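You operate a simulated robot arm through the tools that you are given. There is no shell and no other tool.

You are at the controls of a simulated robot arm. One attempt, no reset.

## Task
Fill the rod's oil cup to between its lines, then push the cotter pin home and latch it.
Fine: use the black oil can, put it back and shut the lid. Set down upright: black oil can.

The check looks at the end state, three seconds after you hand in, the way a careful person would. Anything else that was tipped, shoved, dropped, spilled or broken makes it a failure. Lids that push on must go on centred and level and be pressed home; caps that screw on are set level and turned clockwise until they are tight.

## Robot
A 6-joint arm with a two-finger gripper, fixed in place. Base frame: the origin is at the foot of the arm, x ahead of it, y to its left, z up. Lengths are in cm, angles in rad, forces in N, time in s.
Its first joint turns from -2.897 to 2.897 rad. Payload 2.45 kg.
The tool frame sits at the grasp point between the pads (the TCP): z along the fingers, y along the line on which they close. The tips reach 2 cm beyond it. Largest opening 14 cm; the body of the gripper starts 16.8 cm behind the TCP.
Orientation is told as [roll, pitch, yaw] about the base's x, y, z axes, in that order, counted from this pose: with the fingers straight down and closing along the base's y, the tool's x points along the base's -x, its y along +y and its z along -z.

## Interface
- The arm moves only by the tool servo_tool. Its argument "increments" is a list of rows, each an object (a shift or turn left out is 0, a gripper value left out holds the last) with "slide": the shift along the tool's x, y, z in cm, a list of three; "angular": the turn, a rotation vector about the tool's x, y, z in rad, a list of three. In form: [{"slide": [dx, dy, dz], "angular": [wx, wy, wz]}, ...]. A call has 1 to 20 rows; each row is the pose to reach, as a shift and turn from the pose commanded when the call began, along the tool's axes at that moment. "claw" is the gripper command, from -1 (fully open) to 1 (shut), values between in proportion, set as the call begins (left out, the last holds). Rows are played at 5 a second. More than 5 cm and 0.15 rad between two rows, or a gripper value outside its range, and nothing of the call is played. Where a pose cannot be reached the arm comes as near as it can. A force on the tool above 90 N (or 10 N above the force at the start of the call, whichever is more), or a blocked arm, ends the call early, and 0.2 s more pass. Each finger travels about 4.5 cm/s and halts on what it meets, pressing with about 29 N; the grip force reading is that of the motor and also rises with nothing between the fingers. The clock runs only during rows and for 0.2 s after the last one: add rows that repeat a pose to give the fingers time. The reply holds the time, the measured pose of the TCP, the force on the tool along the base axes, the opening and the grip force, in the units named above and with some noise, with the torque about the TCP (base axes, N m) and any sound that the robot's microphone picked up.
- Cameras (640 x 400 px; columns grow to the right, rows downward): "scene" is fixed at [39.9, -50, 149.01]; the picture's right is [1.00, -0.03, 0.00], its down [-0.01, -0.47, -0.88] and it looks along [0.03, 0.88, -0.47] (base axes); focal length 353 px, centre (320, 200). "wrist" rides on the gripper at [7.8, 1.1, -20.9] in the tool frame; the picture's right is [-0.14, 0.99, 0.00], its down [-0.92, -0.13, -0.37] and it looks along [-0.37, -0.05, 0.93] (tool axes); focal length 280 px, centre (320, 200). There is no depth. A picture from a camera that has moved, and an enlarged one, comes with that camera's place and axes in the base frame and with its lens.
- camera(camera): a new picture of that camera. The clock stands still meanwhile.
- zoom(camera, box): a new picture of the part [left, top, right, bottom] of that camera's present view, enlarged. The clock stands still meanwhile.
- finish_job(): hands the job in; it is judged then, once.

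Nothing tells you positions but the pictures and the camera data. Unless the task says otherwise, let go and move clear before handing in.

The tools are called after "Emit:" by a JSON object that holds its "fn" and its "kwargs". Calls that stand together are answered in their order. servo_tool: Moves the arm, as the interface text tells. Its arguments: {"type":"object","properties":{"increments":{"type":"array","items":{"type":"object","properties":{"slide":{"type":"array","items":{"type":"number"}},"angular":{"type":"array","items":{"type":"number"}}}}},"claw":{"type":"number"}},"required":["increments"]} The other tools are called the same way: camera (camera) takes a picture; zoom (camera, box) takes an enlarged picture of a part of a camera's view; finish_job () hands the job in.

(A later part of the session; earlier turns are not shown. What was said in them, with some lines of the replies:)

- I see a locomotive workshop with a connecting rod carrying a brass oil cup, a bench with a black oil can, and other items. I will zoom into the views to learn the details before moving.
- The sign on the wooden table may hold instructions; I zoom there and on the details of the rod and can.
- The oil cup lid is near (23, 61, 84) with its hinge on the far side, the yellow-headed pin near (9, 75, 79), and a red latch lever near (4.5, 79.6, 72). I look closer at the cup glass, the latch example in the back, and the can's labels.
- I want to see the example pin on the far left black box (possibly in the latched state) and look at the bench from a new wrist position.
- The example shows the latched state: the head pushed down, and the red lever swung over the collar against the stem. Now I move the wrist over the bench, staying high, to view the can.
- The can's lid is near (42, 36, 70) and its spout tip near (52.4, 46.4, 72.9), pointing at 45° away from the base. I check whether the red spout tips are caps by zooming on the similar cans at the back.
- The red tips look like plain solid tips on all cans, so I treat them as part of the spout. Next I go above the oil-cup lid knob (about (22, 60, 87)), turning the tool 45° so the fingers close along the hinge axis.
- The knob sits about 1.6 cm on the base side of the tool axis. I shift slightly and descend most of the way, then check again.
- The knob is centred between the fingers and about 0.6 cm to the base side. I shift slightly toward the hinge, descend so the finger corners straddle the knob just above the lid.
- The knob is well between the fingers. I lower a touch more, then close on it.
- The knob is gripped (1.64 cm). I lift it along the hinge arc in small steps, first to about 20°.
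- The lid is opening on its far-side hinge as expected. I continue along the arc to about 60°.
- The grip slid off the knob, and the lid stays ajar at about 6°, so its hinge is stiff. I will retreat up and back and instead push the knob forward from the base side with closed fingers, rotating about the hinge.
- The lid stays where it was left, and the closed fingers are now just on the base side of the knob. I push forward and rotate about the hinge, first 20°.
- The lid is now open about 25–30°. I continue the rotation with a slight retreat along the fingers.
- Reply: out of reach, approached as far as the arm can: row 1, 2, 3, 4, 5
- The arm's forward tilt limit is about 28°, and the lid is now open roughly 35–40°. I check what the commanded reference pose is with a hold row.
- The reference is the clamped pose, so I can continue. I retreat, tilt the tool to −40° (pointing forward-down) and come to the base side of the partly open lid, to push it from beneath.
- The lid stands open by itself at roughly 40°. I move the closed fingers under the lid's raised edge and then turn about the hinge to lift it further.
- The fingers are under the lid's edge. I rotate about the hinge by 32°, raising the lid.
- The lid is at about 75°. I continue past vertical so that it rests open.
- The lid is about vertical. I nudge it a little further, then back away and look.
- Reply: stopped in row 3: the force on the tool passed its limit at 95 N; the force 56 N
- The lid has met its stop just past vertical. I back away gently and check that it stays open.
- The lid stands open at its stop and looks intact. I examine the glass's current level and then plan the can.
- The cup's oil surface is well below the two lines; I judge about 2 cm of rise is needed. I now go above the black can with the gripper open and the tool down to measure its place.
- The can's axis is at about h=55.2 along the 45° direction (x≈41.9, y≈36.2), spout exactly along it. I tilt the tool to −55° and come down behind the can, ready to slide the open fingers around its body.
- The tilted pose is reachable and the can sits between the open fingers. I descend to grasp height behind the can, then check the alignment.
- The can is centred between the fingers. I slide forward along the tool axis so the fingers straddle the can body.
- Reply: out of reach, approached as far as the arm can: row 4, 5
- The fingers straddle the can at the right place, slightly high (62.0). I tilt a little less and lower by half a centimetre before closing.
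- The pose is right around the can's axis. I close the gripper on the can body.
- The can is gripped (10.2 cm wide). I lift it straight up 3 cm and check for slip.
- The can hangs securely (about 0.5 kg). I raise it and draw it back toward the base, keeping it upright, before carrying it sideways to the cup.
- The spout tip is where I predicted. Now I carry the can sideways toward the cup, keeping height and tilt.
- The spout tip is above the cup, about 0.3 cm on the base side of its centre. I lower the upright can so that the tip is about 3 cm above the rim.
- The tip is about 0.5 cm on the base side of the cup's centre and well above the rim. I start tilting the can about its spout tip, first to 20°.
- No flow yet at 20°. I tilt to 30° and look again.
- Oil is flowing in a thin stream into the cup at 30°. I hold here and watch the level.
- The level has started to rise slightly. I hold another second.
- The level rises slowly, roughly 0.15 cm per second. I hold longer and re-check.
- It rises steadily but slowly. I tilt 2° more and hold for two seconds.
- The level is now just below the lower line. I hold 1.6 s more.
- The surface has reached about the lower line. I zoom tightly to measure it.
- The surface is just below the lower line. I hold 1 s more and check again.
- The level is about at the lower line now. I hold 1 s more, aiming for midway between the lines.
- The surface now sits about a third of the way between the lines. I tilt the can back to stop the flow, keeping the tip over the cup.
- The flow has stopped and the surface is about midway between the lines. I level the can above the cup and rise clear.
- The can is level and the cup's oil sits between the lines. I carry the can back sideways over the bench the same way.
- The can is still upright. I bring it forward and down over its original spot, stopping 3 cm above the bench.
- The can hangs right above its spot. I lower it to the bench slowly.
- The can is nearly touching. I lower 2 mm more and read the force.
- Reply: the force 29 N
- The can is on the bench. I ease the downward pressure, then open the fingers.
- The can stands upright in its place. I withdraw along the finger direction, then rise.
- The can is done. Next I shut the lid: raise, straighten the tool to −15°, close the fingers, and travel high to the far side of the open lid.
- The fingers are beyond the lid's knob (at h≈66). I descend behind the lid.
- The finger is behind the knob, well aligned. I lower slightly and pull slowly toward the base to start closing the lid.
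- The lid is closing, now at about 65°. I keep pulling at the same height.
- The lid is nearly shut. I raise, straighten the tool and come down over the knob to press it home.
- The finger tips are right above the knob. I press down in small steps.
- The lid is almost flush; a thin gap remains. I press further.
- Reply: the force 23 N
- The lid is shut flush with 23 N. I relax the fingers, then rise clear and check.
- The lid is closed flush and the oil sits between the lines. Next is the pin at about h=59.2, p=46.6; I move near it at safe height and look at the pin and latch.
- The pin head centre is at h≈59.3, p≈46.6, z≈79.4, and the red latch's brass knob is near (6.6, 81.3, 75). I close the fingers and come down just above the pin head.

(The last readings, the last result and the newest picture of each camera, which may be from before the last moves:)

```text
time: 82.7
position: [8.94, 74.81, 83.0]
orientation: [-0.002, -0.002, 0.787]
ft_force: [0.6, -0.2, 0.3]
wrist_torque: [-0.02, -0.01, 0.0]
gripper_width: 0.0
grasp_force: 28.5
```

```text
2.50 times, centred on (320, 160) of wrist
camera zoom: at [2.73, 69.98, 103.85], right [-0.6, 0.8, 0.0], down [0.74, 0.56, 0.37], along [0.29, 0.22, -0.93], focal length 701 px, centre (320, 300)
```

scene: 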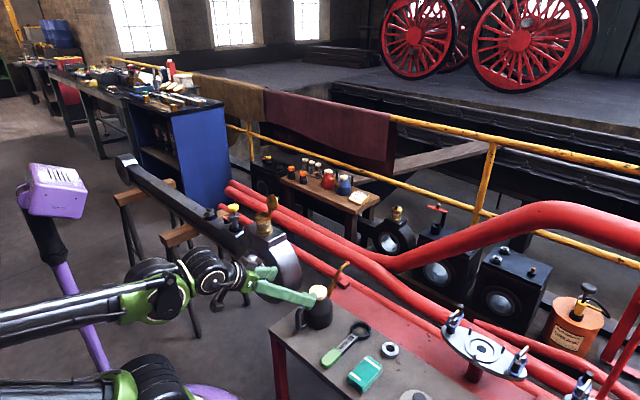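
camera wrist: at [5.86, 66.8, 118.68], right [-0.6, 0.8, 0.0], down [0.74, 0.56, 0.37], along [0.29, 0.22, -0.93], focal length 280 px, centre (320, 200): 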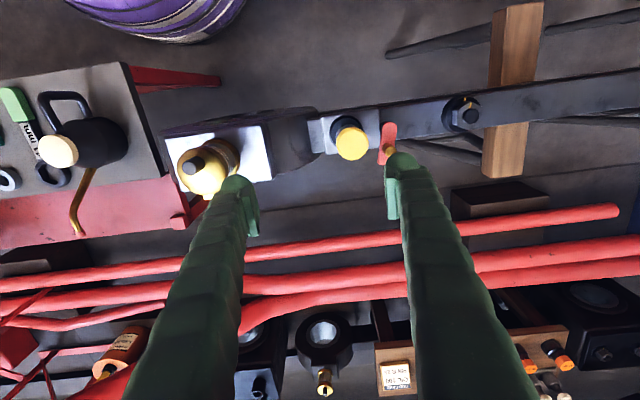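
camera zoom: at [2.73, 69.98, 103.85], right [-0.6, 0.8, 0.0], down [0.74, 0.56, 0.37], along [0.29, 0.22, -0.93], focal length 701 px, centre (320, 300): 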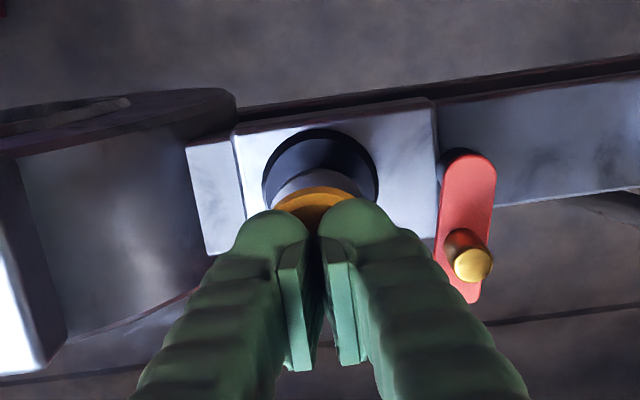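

The fingers are right above the yellow head. I press down slowly.

Emit:
{"fn": "servo_tool", "kwargs": {"increments": [{"slide": [0, 0, 0.7]}, {"slide": [0, 0, 1.4]}, {"slide": [0, 0, 2.0]}, {"slide": [0, 0, 2.5]}, {"slide": [0, 0, 2.5]}]}}

Emit:
{"fn": "zoom", "kwargs": {"camera": "scene", "box": [210, 180, 270, 240]}}

```text
time: 83.9
position: [8.95, 74.79, 80.47]
orientation: [-0.001, -0.001, 0.786]
ft_force: [0.5, 0.1, -0.4]
wrist_torque: [0.0, 0.0, 0.0]
gripper_width: 0.0
grasp_force: 29.2
```

```text
6.67 times, centred on (240, 210) of scene
camera zoom: at [39.9, -50.0, 149.01], right [1.0, -0.03, 0.0], down [-0.01, -0.47, -0.88], along [0.03, 0.88, -0.47], focal length 2356 px, centre (853, 133)
```

zoom: 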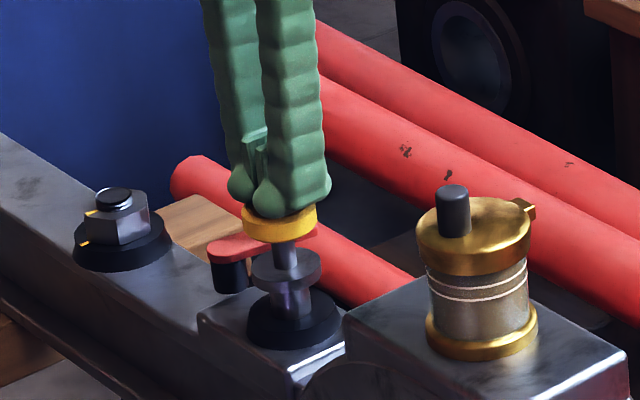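

The pin is sliding down. I keep pressing.

Emit:
{"fn": "servo_tool", "kwargs": {"increments": [{"slide": [0, 0, 0.5]}, {"slide": [0, 0, 1.0]}, {"slide": [0, 0, 1.5]}, {"slide": [0, 0, 1.5]}]}}

Emit:
{"fn": "zoom", "kwargs": {"camera": "scene", "box": [210, 180, 270, 240]}}

```text
time: 84.9
position: [8.95, 74.92, 78.93]
orientation: [-0.002, 0.001, 0.786]
ft_force: [0.0, 0.1, -0.6]
wrist_torque: [-0.02, -0.01, -0.01]
gripper_width: 0.01
grasp_force: 29.2
```

```text
6.67 times, centred on (240, 210) of scene
camera zoom: at [39.9, -50.0, 149.01], right [1.0, -0.03, 0.0], down [-0.01, -0.47, -0.88], along [0.03, 0.88, -0.47], focal length 2356 px, centre (853, 133)
```

zoom: 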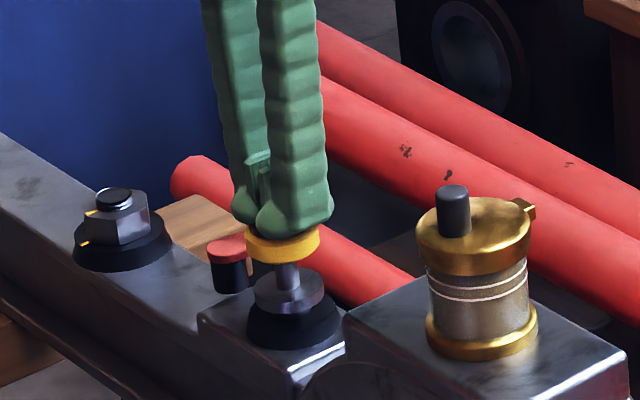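

The collar is close to the base ring. I continue in smaller steps until it stops.

Emit:
{"fn": "servo_tool", "kwargs": {"increments": [{"slide": [0, 0, 0.25]}, {"slide": [0, 0, 0.5]}, {"slide": [0, 0, 0.75]}, {"slide": [0, 0, 0.75]}]}}

Emit:
{"fn": "zoom", "kwargs": {"camera": "scene", "box": [215, 195, 255, 235]}}

```text
time: 85.9
position: [8.99, 74.82, 78.11]
orientation: [-0.002, 0.0, 0.786]
ft_force: [-0.3, -0.6, -0.5]
wrist_torque: [0.0, 0.0, -0.02]
gripper_width: 0.0
grasp_force: 29.8
```

```text
10.00 times, centred on (235, 215) of scene
camera zoom: at [39.9, -50.0, 149.01], right [1.0, -0.03, 0.0], down [-0.01, -0.47, -0.88], along [0.03, 0.88, -0.47], focal length 3534 px, centre (1170, 50)
```

zoom: 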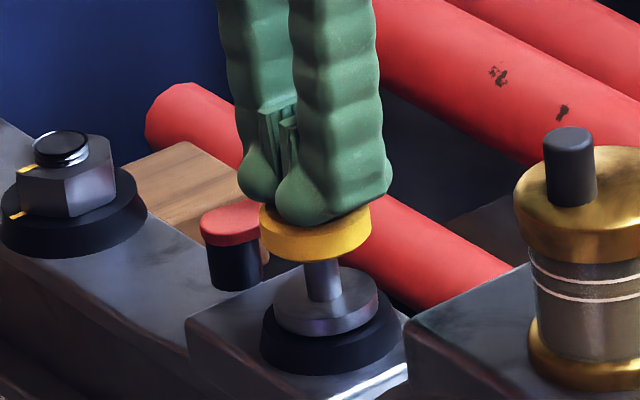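

The collar seems nearly seated. I press on for the stop.

Emit:
{"fn": "servo_tool", "kwargs": {"increments": [{"slide": [0, 0, 0.15]}, {"slide": [0, 0, 0.3]}, {"slide": [0, 0, 0.3]}]}}

Emit:
{"fn": "servo_tool", "kwargs": {"increments": [{"slide": [0, 0, 0.15]}, {"slide": [0, 0, 0.3]}, {"slide": [0, 0, 0.3]}]}}

Emit:
{"fn": "zoom", "kwargs": {"camera": "scene", "box": [215, 195, 255, 235]}}

```text
time: 86.7
position: [8.96, 74.85, 78.02]
orientation: [-0.001, 0.0, 0.784]
ft_force: [-1.1, 3.4, 21.6]
wrist_torque: [0.04, 0.02, 0.04]
gripper_width: 0.58
grasp_force: 29.3
```

```text
time: 87.5
position: [8.98, 74.85, 78.03]
orientation: [-0.001, -0.003, 0.785]
ft_force: [-1.2, -3.2, 39.7]
wrist_torque: [-0.1, 0.07, -0.06]
gripper_width: 0.61
grasp_force: 29.4
stopped in row 3: the force on the tool passed its limit at 92 N (the readings are from after the stop); the commanded pose is now the measured one
```

```text
10.00 times, centred on (235, 215) of scene
camera zoom: at [39.9, -50.0, 149.01], right [1.0, -0.03, 0.0], down [-0.01, -0.47, -0.88], along [0.03, 0.88, -0.47], focal length 3534 px, centre (1170, 50)
```

zoom: 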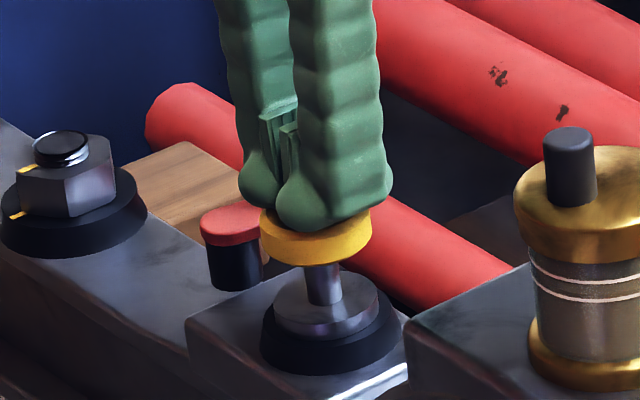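

The pin has hit its stop. I back off straight up and check that it stays down.

Emit:
{"fn": "servo_tool", "kwargs": {"increments": [{"slide": [0, 0, -0.5]}, {"slide": [0, 0, -2.5]}, {"slide": [0, 0, -6]}, {"slide": [0, 0, -10]}, {"slide": [0, 0, -12]}, {"slide": [0, 0, -12]}]}}

Emit:
{"fn": "zoom", "kwargs": {"camera": "scene", "box": [215, 195, 255, 235]}}

Emit:
{"fn": "camera", "kwargs": {"camera": "wrist"}}

Emit:
{"fn": "zoom", "kwargs": {"camera": "wrist", "box": [260, 80, 420, 200]}}

```text
time: 88.9
position: [9.08, 74.88, 89.76]
orientation: [-0.001, -0.002, 0.786]
ft_force: [-0.5, 0.2, 0.1]
wrist_torque: [0.01, -0.01, -0.04]
gripper_width: 0.0
grasp_force: 29.7
```

```text
10.00 times, centred on (235, 215) of scene
camera zoom: at [39.9, -50.0, 149.01], right [1.0, -0.03, 0.0], down [-0.01, -0.47, -0.88], along [0.03, 0.88, -0.47], focal length 3534 px, centre (1170, 50)
```

zoom: 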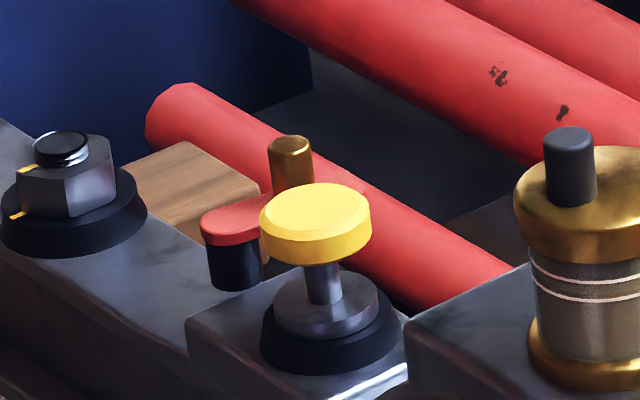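

```text
taken
camera wrist: at [2.69, 70.09, 110.65], right [-0.6, 0.8, 0.0], down [0.74, 0.56, 0.37], along [0.29, 0.22, -0.93], focal length 280 px, centre (320, 200)
```

wrist: 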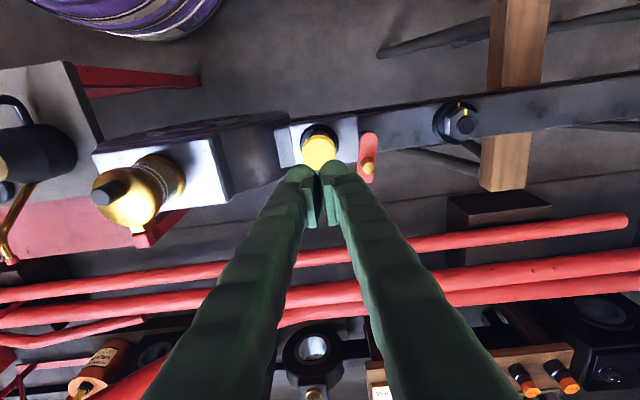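

```text
3.33 times, centred on (340, 140) of wrist
camera zoom: at [2.69, 70.09, 110.65], right [-0.6, 0.8, 0.0], down [0.74, 0.56, 0.37], along [0.29, 0.22, -0.93], focal length 935 px, centre (253, 400)
```

zoom: 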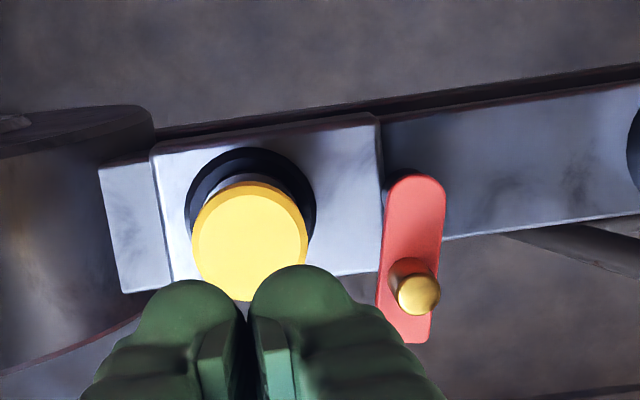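

The pin stays home. Now the latch: its knob is at (6.65, 81.24, 75.1), pivot near (4.1, 79.5); it must swing about 78° toward the pin. I turn the tool to yaw 0 and go beyond the knob to push it in −y.

Emit:
{"fn": "servo_tool", "kwargs": {"increments": [{"slide": [-0.9, 1.4, 0], "angular": [0, 0, 0.131]}, {"slide": [-1.75, 2.8, 0], "angular": [0, 0, 0.262]}, {"slide": [-2.6, 4.2, 0], "angular": [0, 0, 0.393]}, {"slide": [-3.45, 5.6, 0], "angular": [0, 0, 0.524]}, {"slide": [-4.3, 7.0, 0], "angular": [0, 0, 0.655]}, {"slide": [-5.2, 8.45, 0], "angular": [0, 0, 0.785]}, {"slide": [-5.2, 8.45, 0], "angular": [0, 0, 0.785]}]}}

Emit:
{"fn": "camera", "kwargs": {"camera": "wrist"}}

Emit:
{"fn": "zoom", "kwargs": {"camera": "scene", "box": [200, 170, 270, 235]}}

```text
time: 90.5
position: [6.75, 84.59, 89.83]
orientation: [-0.001, 0.0, -0.002]
ft_force: [0.2, -0.5, -0.2]
wrist_torque: [0.01, 0.02, -0.02]
gripper_width: 0.0
grasp_force: 29.6
```

```text
taken
camera wrist: at [-1.13, 85.59, 110.63], right [0.14, 0.99, 0.0], down [0.92, -0.13, 0.37], along [0.37, -0.05, -0.93], focal length 280 px, centre (320, 200)
```

wrist: 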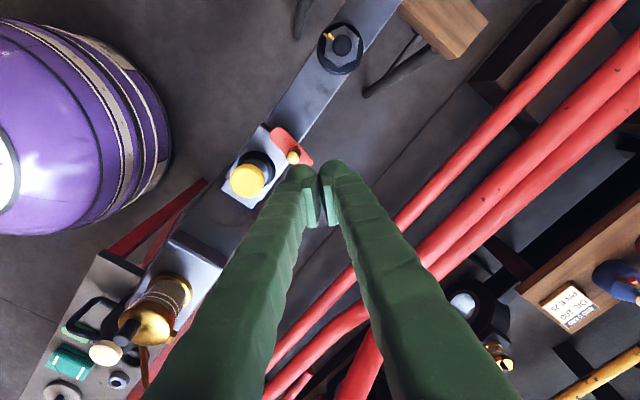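

```text
6.15 times, centred on (235, 202) of scene
camera zoom: at [39.9, -50.0, 149.01], right [1.0, -0.03, 0.0], down [-0.01, -0.47, -0.88], along [0.03, 0.88, -0.47], focal length 2175 px, centre (843, 185)
```

zoom: 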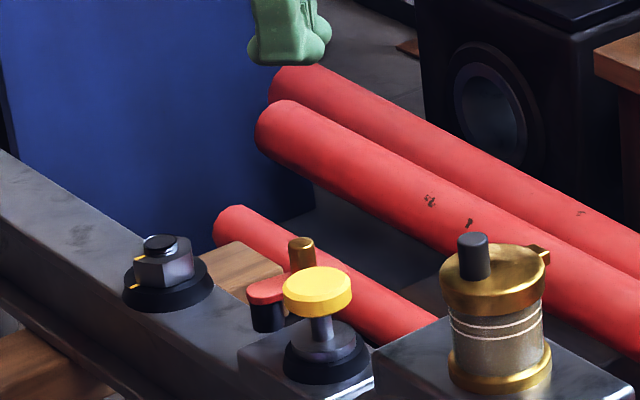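

The fingers are beyond the knob and in line with it in x. I descend beside it.

Emit:
{"fn": "servo_tool", "kwargs": {"increments": [{"slide": [0, 0, 4]}, {"slide": [0, 0, 8]}, {"slide": [0, 0, 12]}, {"slide": [0, 0, 14.5]}, {"slide": [0, 0, 14.5]}]}}

Emit:
{"fn": "camera", "kwargs": {"camera": "wrist"}}

Emit:
{"fn": "zoom", "kwargs": {"camera": "scene", "box": [210, 185, 260, 235]}}

```text
time: 91.7
position: [6.77, 84.75, 75.28]
orientation: [0.0, 0.001, 0.001]
ft_force: [-0.5, -0.3, -0.3]
wrist_torque: [0.02, -0.01, 0.0]
gripper_width: 0.0
grasp_force: 29.3
```

```text
taken
camera wrist: at [-1.14, 85.59, 96.19], right [0.14, 0.99, 0.0], down [0.92, -0.13, 0.37], along [0.37, -0.05, -0.93], focal length 280 px, centre (320, 200)
```

wrist: 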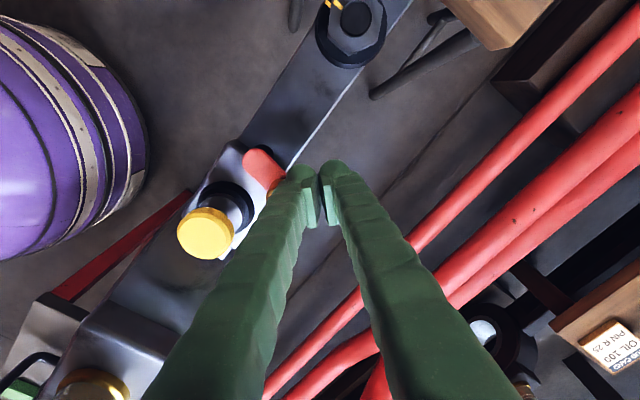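

```text
8.00 times, centred on (235, 210) of scene
camera zoom: at [39.9, -50.0, 149.01], right [1.0, -0.03, 0.0], down [-0.01, -0.47, -0.88], along [0.03, 0.88, -0.47], focal length 2827 px, centre (1000, 120)
```

zoom: 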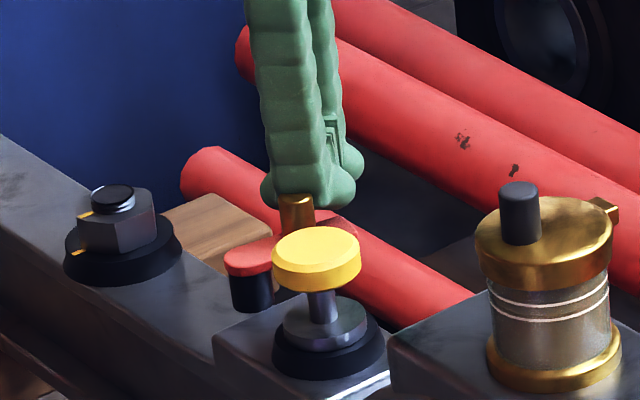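

The finger is just beyond the knob. I push gently in −y.

Emit:
{"fn": "servo_tool", "kwargs": {"increments": [{"slide": [0, -0.6, 0]}, {"slide": [0, -1.2, 0]}, {"slide": [0, -1.8, 0]}, {"slide": [0, -2.4, 0]}, {"slide": [0, -3.0, 0]}, {"slide": [0, -3.0, 0]}]}}

Emit:
{"fn": "zoom", "kwargs": {"camera": "scene", "box": [210, 185, 260, 235]}}

Emit:
{"fn": "zoom", "kwargs": {"camera": "wrist", "box": [200, 100, 380, 260]}}

```text
time: 93.1
position: [6.65, 81.51, 75.44]
orientation: [0.0, 0.0, 0.0]
ft_force: [-1.2, 1.2, -0.2]
wrist_torque: [0.0, 0.04, 0.01]
gripper_width: 0.01
grasp_force: 29.5
```

```text
8.00 times, centred on (235, 210) of scene
camera zoom: at [39.9, -50.0, 149.01], right [1.0, -0.03, 0.0], down [-0.01, -0.47, -0.88], along [0.03, 0.88, -0.47], focal length 2827 px, centre (1000, 120)
```

zoom: 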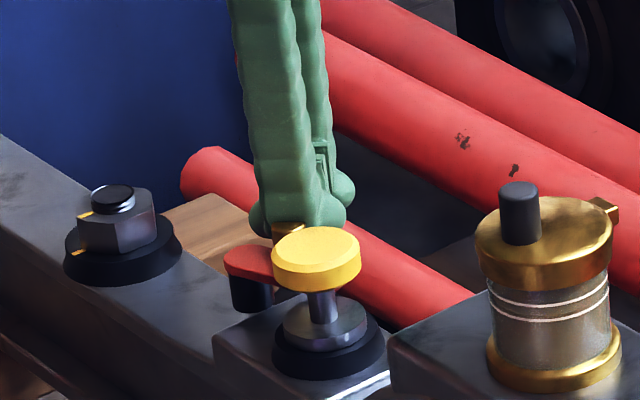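

```text
2.50 times, centred on (290, 180) of wrist
camera zoom: at [-1.13, 82.61, 96.19], right [0.14, 0.99, 0.0], down [0.92, -0.13, 0.37], along [0.37, -0.05, -0.93], focal length 701 px, centre (395, 250)
```

zoom: 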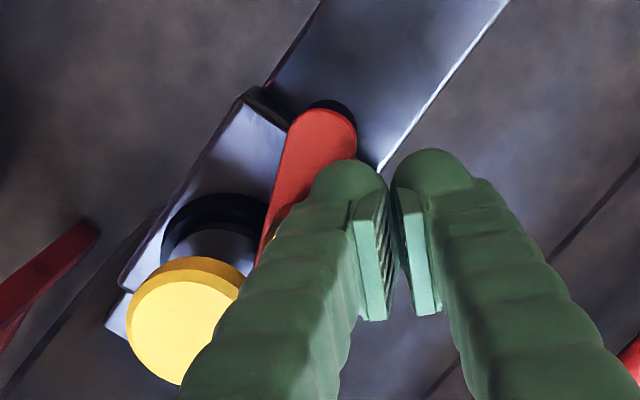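

The latch is swinging. I continue pushing another 1.6 cm.

Emit:
{"fn": "servo_tool", "kwargs": {"increments": [{"slide": [0, -0.4, 0]}, {"slide": [0, -0.8, 0]}, {"slide": [0, -1.2, 0]}, {"slide": [0, -1.6, 0]}, {"slide": [0, -1.6, 0]}]}}

Emit:
{"fn": "zoom", "kwargs": {"camera": "scene", "box": [210, 185, 260, 235]}}

Emit:
{"fn": "zoom", "kwargs": {"camera": "wrist", "box": [200, 100, 380, 260]}}

```text
time: 94.2
position: [6.77, 80.61, 75.26]
orientation: [0.011, 0.0, -0.001]
ft_force: [-4.3, 44.7, -2.8]
wrist_torque: [0.09, 0.03, -0.38]
gripper_width: 0.02
grasp_force: 29.6
stopped in row 5: the force on the tool passed its limit at 97 N (the readings are from after the stop); the commanded pose is now the measured one
```

```text
8.00 times, centred on (235, 210) of scene
camera zoom: at [39.9, -50.0, 149.01], right [1.0, -0.03, 0.0], down [-0.01, -0.47, -0.88], along [0.03, 0.88, -0.47], focal length 2827 px, centre (1000, 120)
```

zoom: 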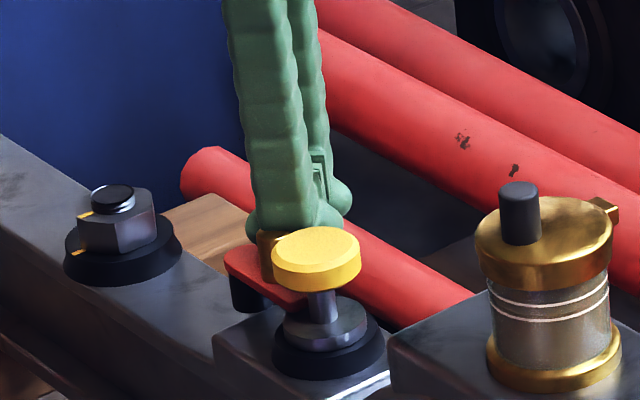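

```text
2.50 times, centred on (290, 180) of wrist
camera zoom: at [-1.12, 81.44, 96.19], right [0.14, 0.99, 0.01], down [0.92, -0.13, 0.37], along [0.37, -0.04, -0.93], focal length 701 px, centre (395, 250)
```

zoom: 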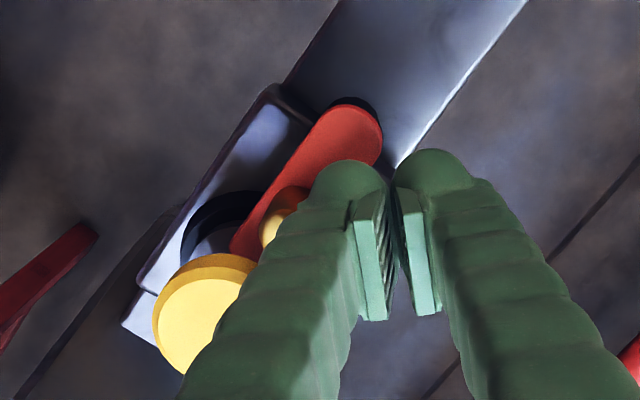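

The push met firm resistance. I back off and look at where the latch is.

Emit:
{"fn": "servo_tool", "kwargs": {"increments": [{"slide": [0, 0.8, 0]}, {"slide": [0, 2.0, -1]}, {"slide": [0, 3.0, -5]}, {"slide": [0, 3.0, -9.5]}, {"slide": [0, 3.0, -14]}, {"slide": [0, 3.0, -14]}]}}

Emit:
{"fn": "zoom", "kwargs": {"camera": "scene", "box": [215, 195, 255, 235]}}

Emit:
{"fn": "zoom", "kwargs": {"camera": "wrist", "box": [200, 100, 340, 210]}}

```text
time: 95.6
position: [6.78, 83.34, 89.44]
orientation: [0.009, -0.001, 0.001]
ft_force: [0.1, -1.8, -0.2]
wrist_torque: [-0.02, -0.03, 0.02]
gripper_width: 0.01
grasp_force: 29.5
```

```text
10.00 times, centred on (235, 215) of scene
camera zoom: at [39.9, -50.0, 149.01], right [1.0, -0.03, 0.0], down [-0.01, -0.47, -0.88], along [0.03, 0.88, -0.47], focal length 3534 px, centre (1170, 50)
```

zoom: 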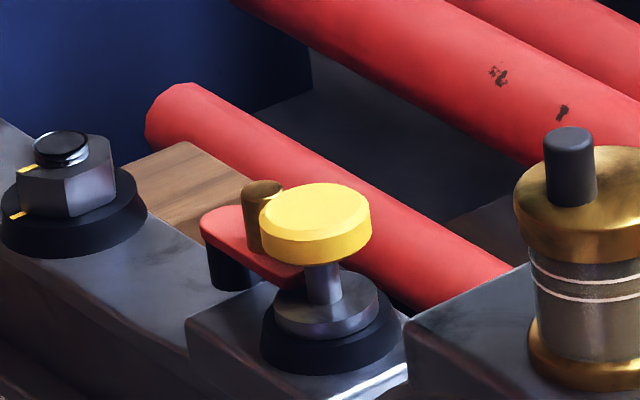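

```text
3.64 times, centred on (270, 155) of wrist
camera zoom: at [-1.05, 84.14, 110.38], right [0.14, 0.99, 0.01], down [0.92, -0.13, 0.37], along [0.37, -0.04, -0.93], focal length 1020 px, centre (502, 364)
```

zoom: 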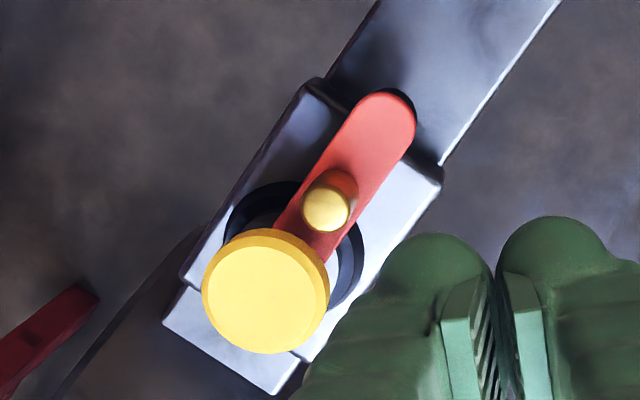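

The latch now lies over the collar, pointing straight at the pin as in the example. I raise the arm clear and take a final look at everything.

Emit:
{"fn": "servo_tool", "kwargs": {"increments": [{"slide": [0, 0, -4]}, {"slide": [0, 0, -8]}, {"slide": [0, 0, -12]}, {"slide": [-1, -4, -15]}, {"slide": [-3, -8, -18]}, {"slide": [-3, -8, -18]}], "claw": 0}}

Emit:
{"fn": "camera", "kwargs": {"camera": "scene"}}

Emit:
{"fn": "zoom", "kwargs": {"camera": "scene", "box": [200, 190, 300, 260]}}

Emit:
{"fn": "zoom", "kwargs": {"camera": "scene", "box": [280, 250, 400, 350]}}

Emit:
{"fn": "zoom", "kwargs": {"camera": "scene", "box": [257, 216, 277, 230]}}

Emit:
{"fn": "camera", "kwargs": {"camera": "wrist"}}

```text
refused: row 4 steps farther than a row can; nothing moved
```

```text
taken
```

scene: 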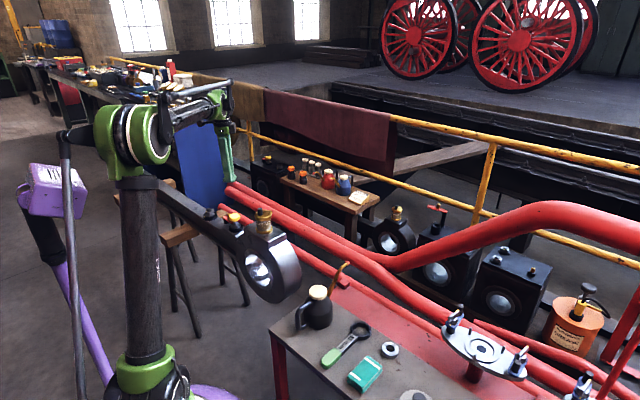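

```text
5.71 times, centred on (250, 225) of scene
camera zoom: at [39.9, -50.0, 149.01], right [1.0, -0.03, 0.0], down [-0.01, -0.47, -0.88], along [0.03, 0.88, -0.47], focal length 2020 px, centre (720, 57)
```

zoom: 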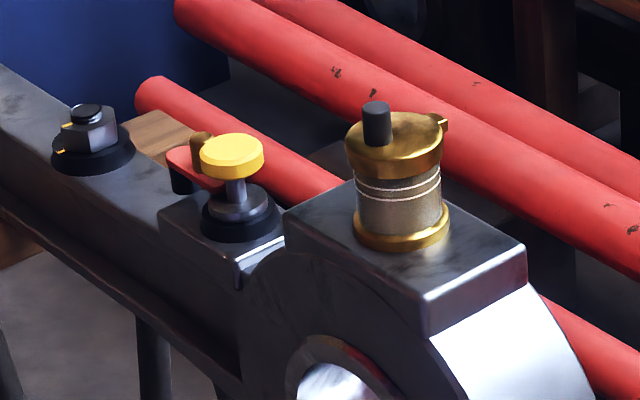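

```text
4.00 times, centred on (340, 300) of scene
camera zoom: at [39.9, -50.0, 149.01], right [1.0, -0.03, 0.0], down [-0.01, -0.47, -0.88], along [0.03, 0.88, -0.47], focal length 1414 px, centre (240, -200)
```

zoom: 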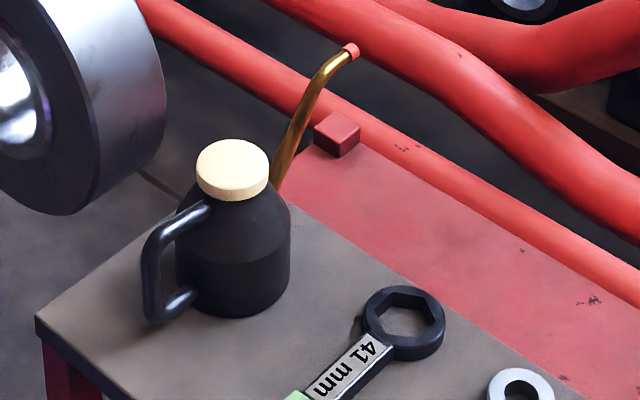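

```text
16.00 times, centred on (267, 223) of scene
camera zoom: at [39.9, -50.0, 149.01], right [1.0, -0.03, 0.0], down [-0.01, -0.47, -0.88], along [0.03, 0.88, -0.47], focal length 5655 px, centre (1168, -168)
```

zoom: 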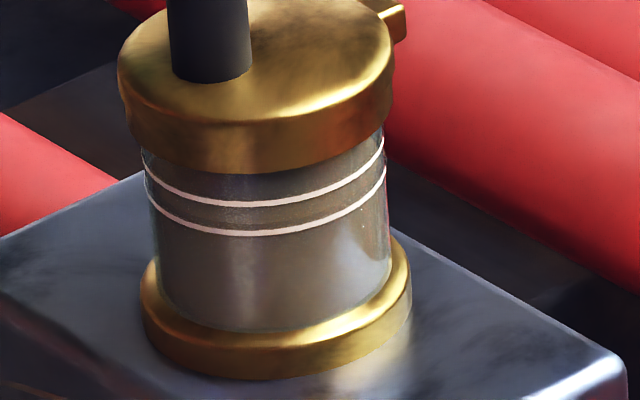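

```text
taken
camera wrist: at [-1.05, 84.14, 110.38], right [0.14, 0.99, 0.01], down [0.92, -0.13, 0.37], along [0.37, -0.04, -0.93], focal length 280 px, centre (320, 200)
```

wrist: 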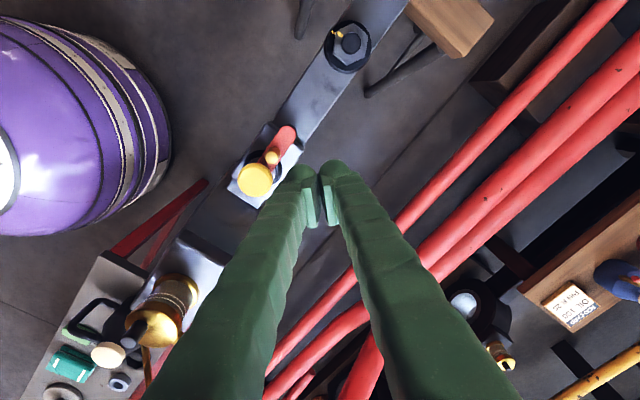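

Everything looks right. Before handing in I want a closer, more level view of the oil against the lines, so I rise, and travel high to a clear pose near the base from which the wrist camera sees the cup from the side.

Emit:
{"fn": "servo_tool", "kwargs": {"increments": [{"slide": [0, 0, -4], "angular": [0, 0, 0]}, {"slide": [0, 0, -8], "angular": [0, 0, -0.13]}, {"slide": [0, 0, -12], "angular": [0, 0, -0.26]}, {"slide": [0, 0, -15.5], "angular": [0, 0, -0.39]}, {"slide": [0, 0, -15.5], "angular": [0, 0, -0.52]}, {"slide": [0, 0, -15.5], "angular": [0, 0, -0.65]}, {"slide": [0, 0, -15.5], "angular": [0, 0, -0.785]}, {"slide": [0, 0, -15.5], "angular": [0, 0, -0.785]}], "claw": 0}}

Emit:
{"fn": "servo_tool", "kwargs": {"increments": [{"slide": [1.2, -4.4, 0]}, {"slide": [2.4, -8.8, 0]}, {"slide": [3.6, -13.2, 0]}, {"slide": [4.8, -17.6, 0]}, {"slide": [6.0, -22.0, 0]}, {"slide": [7.2, -26.4, 0]}, {"slide": [8.4, -30.8, 0]}, {"slide": [9.6, -35.2, 0]}, {"slide": [10.8, -39.6, 0]}, {"slide": [12.0, -44.0, 0]}, {"slide": [13.2, -48.4, 0]}, {"slide": [14.4, -52.8, 0]}, {"slide": [15.7, -57.2, 0]}, {"slide": [15.7, -57.2, 0]}]}}

Emit:
{"fn": "camera", "kwargs": {"camera": "scene"}}

```text
time: 97.4
position: [6.76, 83.27, 104.81]
orientation: [0.006, -0.008, 0.787]
ft_force: [-0.5, 0.1, -0.7]
wrist_torque: [0.0, 0.0, -0.03]
gripper_width: 6.99
grasp_force: 0.1
```

```text
time: 100.4
position: [36.0, 31.53, 104.44]
orientation: [0.005, -0.008, 0.783]
ft_force: [-0.2, 0.4, -0.4]
wrist_torque: [0.03, 0.05, 0.0]
gripper_width: 6.99
grasp_force: 0.0
```

```text
taken
```

scene: 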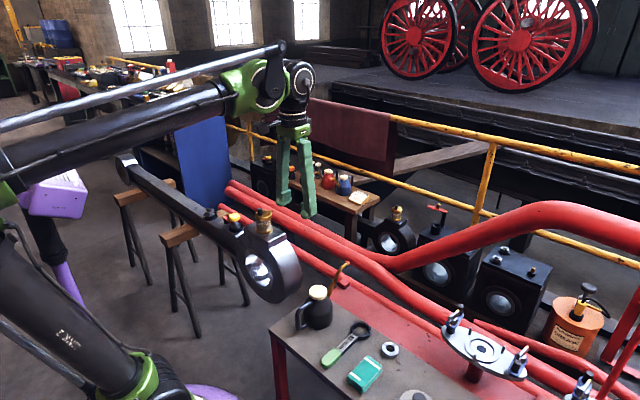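

I tilt the tool to bring the wrist camera level with the cup, staying clear of the can.

Emit:
{"fn": "servo_tool", "kwargs": {"increments": [{"slide": [0.6, 0, 2], "angular": [0, -0.123, 0]}, {"slide": [1.2, 0, 5], "angular": [0, -0.246, 0]}, {"slide": [1.8, 0, 9], "angular": [0, -0.369, 0]}, {"slide": [2.4, 0, 13], "angular": [0, -0.492, 0]}, {"slide": [3.0, 0, 17], "angular": [0, -0.615, 0]}, {"slide": [3.6, 0, 21], "angular": [0, -0.738, 0]}, {"slide": [4.0, 0, 25], "angular": [0, -0.862, 0]}, {"slide": [4.0, 0, 26.5], "angular": [0, -0.862, 0]}, {"slide": [4.0, 0, 26.5], "angular": [0, -0.862, 0]}]}}

Emit:
{"fn": "camera", "kwargs": {"camera": "wrist"}}

```text
time: 102.4
position: [33.26, 28.93, 78.02]
orientation: [0.01, -0.87, 0.778]
ft_force: [0.1, -0.4, 0.2]
wrist_torque: [-0.02, 0.01, -0.05]
gripper_width: 6.99
grasp_force: 0.1
```

```text
taken
camera wrist: at [17.59, 14.79, 85.49], right [-0.64, 0.76, 0.11], down [0.32, 0.13, 0.94], along [0.7, 0.63, -0.32], focal length 280 px, centre (320, 200)
```

wrist: 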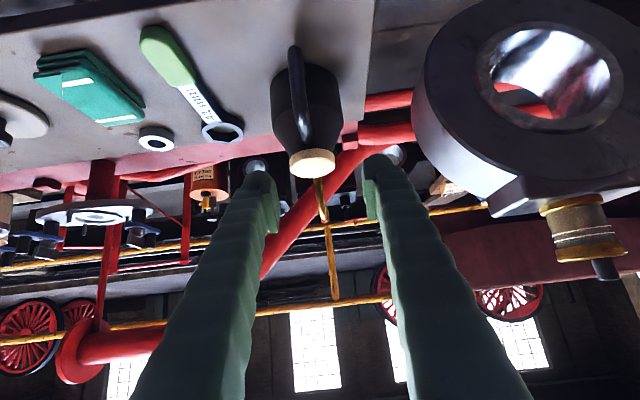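

Emit:
{"fn": "zoom", "kwargs": {"camera": "wrist", "box": [530, 180, 640, 285]}}

Emit:
{"fn": "zoom", "kwargs": {"camera": "wrist", "box": [545, 195, 625, 265]}}

```text
3.81 times, centred on (585, 232) of wrist
camera zoom: at [17.59, 14.79, 85.49], right [-0.64, 0.76, 0.11], down [0.32, 0.13, 0.94], along [0.7, 0.63, -0.32], focal length 1068 px, centre (-690, 76)
```

zoom: 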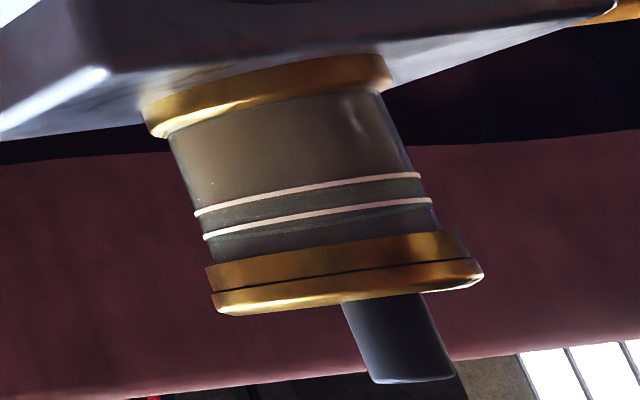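

```text
5.71 times, centred on (585, 230) of wrist
camera zoom: at [17.59, 14.79, 85.49], right [-0.64, 0.76, 0.11], down [0.32, 0.13, 0.94], along [0.7, 0.63, -0.32], focal length 1602 px, centre (-1194, 29)
```

zoom: 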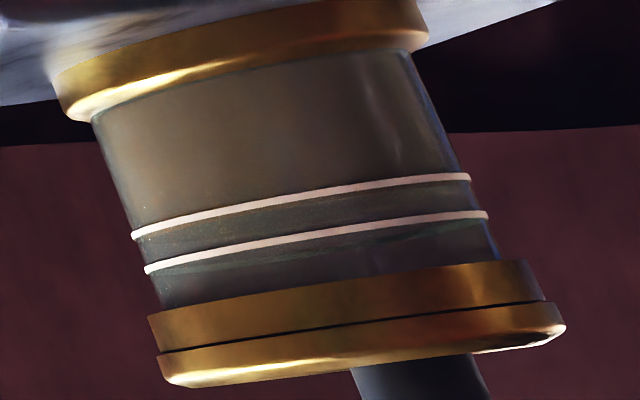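

Emit:
{"fn": "zoom", "kwargs": {"camera": "wrist", "box": [560, 210, 612, 250]}}

Emit:
{"fn": "zoom", "kwargs": {"camera": "wrist", "box": [555, 215, 595, 245]}}

Emit:
{"fn": "zoom", "kwargs": {"camera": "wrist", "box": [580, 210, 620, 240]}}

```text
10.00 times, centred on (586, 230) of wrist
camera zoom: at [17.59, 14.79, 85.49], right [-0.64, 0.76, 0.11], down [0.32, 0.13, 0.94], along [0.7, 0.63, -0.32], focal length 2804 px, centre (-2340, -100)
```

zoom: 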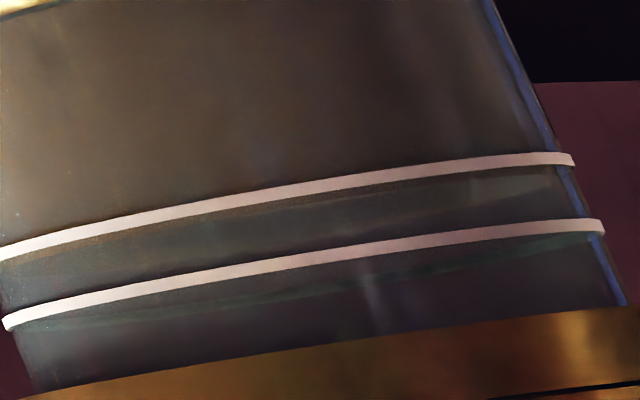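

```text
13.33 times, centred on (575, 230) of wrist
camera zoom: at [17.59, 14.79, 85.49], right [-0.64, 0.76, 0.11], down [0.32, 0.13, 0.94], along [0.7, 0.63, -0.32], focal length 3738 px, centre (-3080, -200)
```

zoom: 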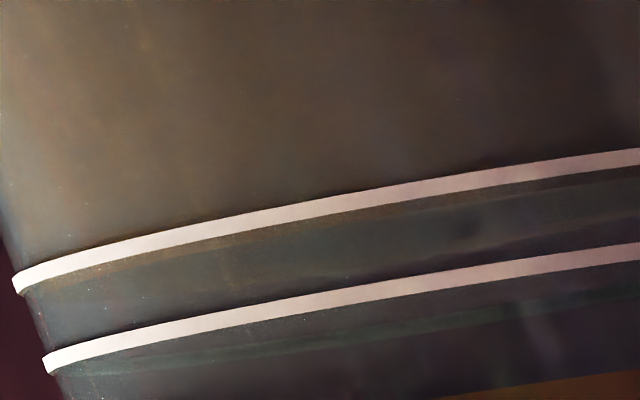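

```text
13.33 times, centred on (600, 225) of wrist
camera zoom: at [17.59, 14.79, 85.49], right [-0.64, 0.76, 0.11], down [0.32, 0.13, 0.94], along [0.7, 0.63, -0.32], focal length 3738 px, centre (-3413, -133)
```

zoom: 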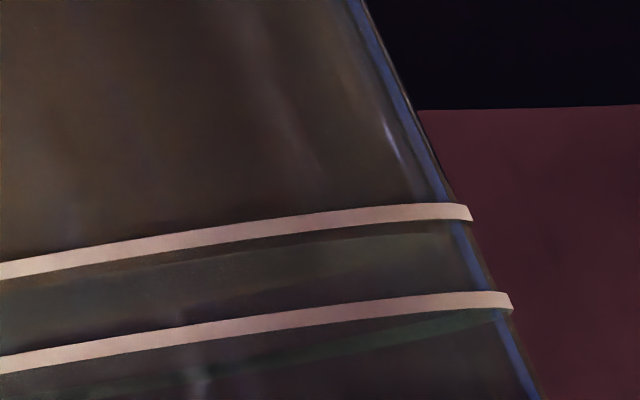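

The side view confirms the oil surface is between the two lines and the lid's seam is uniform. I raise the arm well clear of the can and take a last overall picture.

Emit:
{"fn": "servo_tool", "kwargs": {"increments": [{"slide": [-2.3, 0, -1.94]}, {"slide": [-4.6, 0, -3.88]}, {"slide": [-6.9, 0, -5.82]}, {"slide": [-9.15, 0, -7.76]}, {"slide": [-9.15, 0, -7.76]}]}}

Emit:
{"fn": "camera", "kwargs": {"camera": "scene"}}

Emit:
{"fn": "zoom", "kwargs": {"camera": "scene", "box": [215, 195, 295, 245]}}

```text
time: 103.6
position: [33.2, 29.09, 89.91]
orientation: [0.009, -0.87, 0.779]
ft_force: [0.1, -1.1, -0.8]
wrist_torque: [0.02, 0.01, -0.02]
gripper_width: 7.0
grasp_force: 0.0
```

```text
taken
```

scene: 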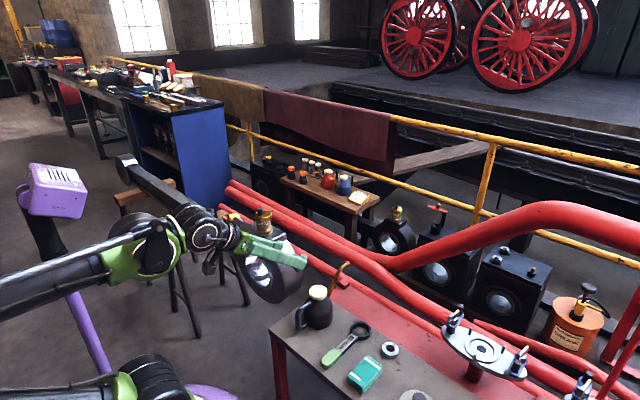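

```text
8.00 times, centred on (255, 220) of scene
camera zoom: at [39.9, -50.0, 149.01], right [1.0, -0.03, 0.0], down [-0.01, -0.47, -0.88], along [0.03, 0.88, -0.47], focal length 2827 px, centre (840, 40)
```

zoom: 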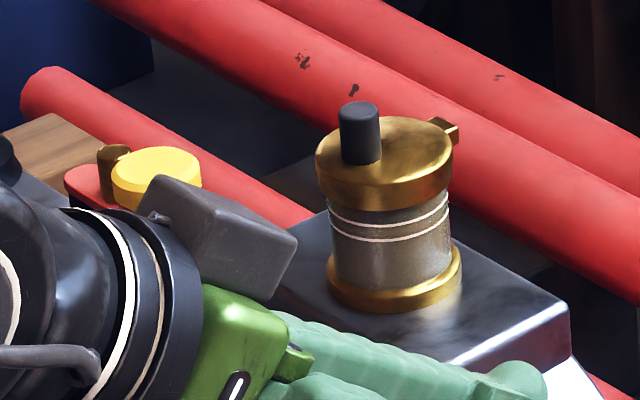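

The oil cup is filled to between its lines and its lid is shut. The pin is home and latched, and the black can stands upright back in its place. The arm is clear and holding nothing, so I hand in.

Emit:
{"fn": "finish_job", "kwargs": {}}

```text
The job is handed in.
```

I filled the oil cup to between its lines, shut the lid, pushed the pin home and latched it, and handed the job in. I have no verdict back yet.

- **Oil cup:** The oil surface is a quarter to two-fifths of the way up from the lower line to the upper. I saw no spills. The hinged lid is pressed shut and flush all round.
- **Black oil can:** It is back in its original place on the bench, standing upright.
- **Cotter pin and latch:** The pin is down on its stop. The red latch lies over the collar, pointing at the pin like the latched example in the background.

Three times I pushed against a hard stop and tripped the force limit at 92–97 N: once opening the lid, once seating the pin, and once swinging the latch. I saw no damage from any of these. On the first try at opening the lid, my grip slipped off its knob, so I pushed the lid open instead.
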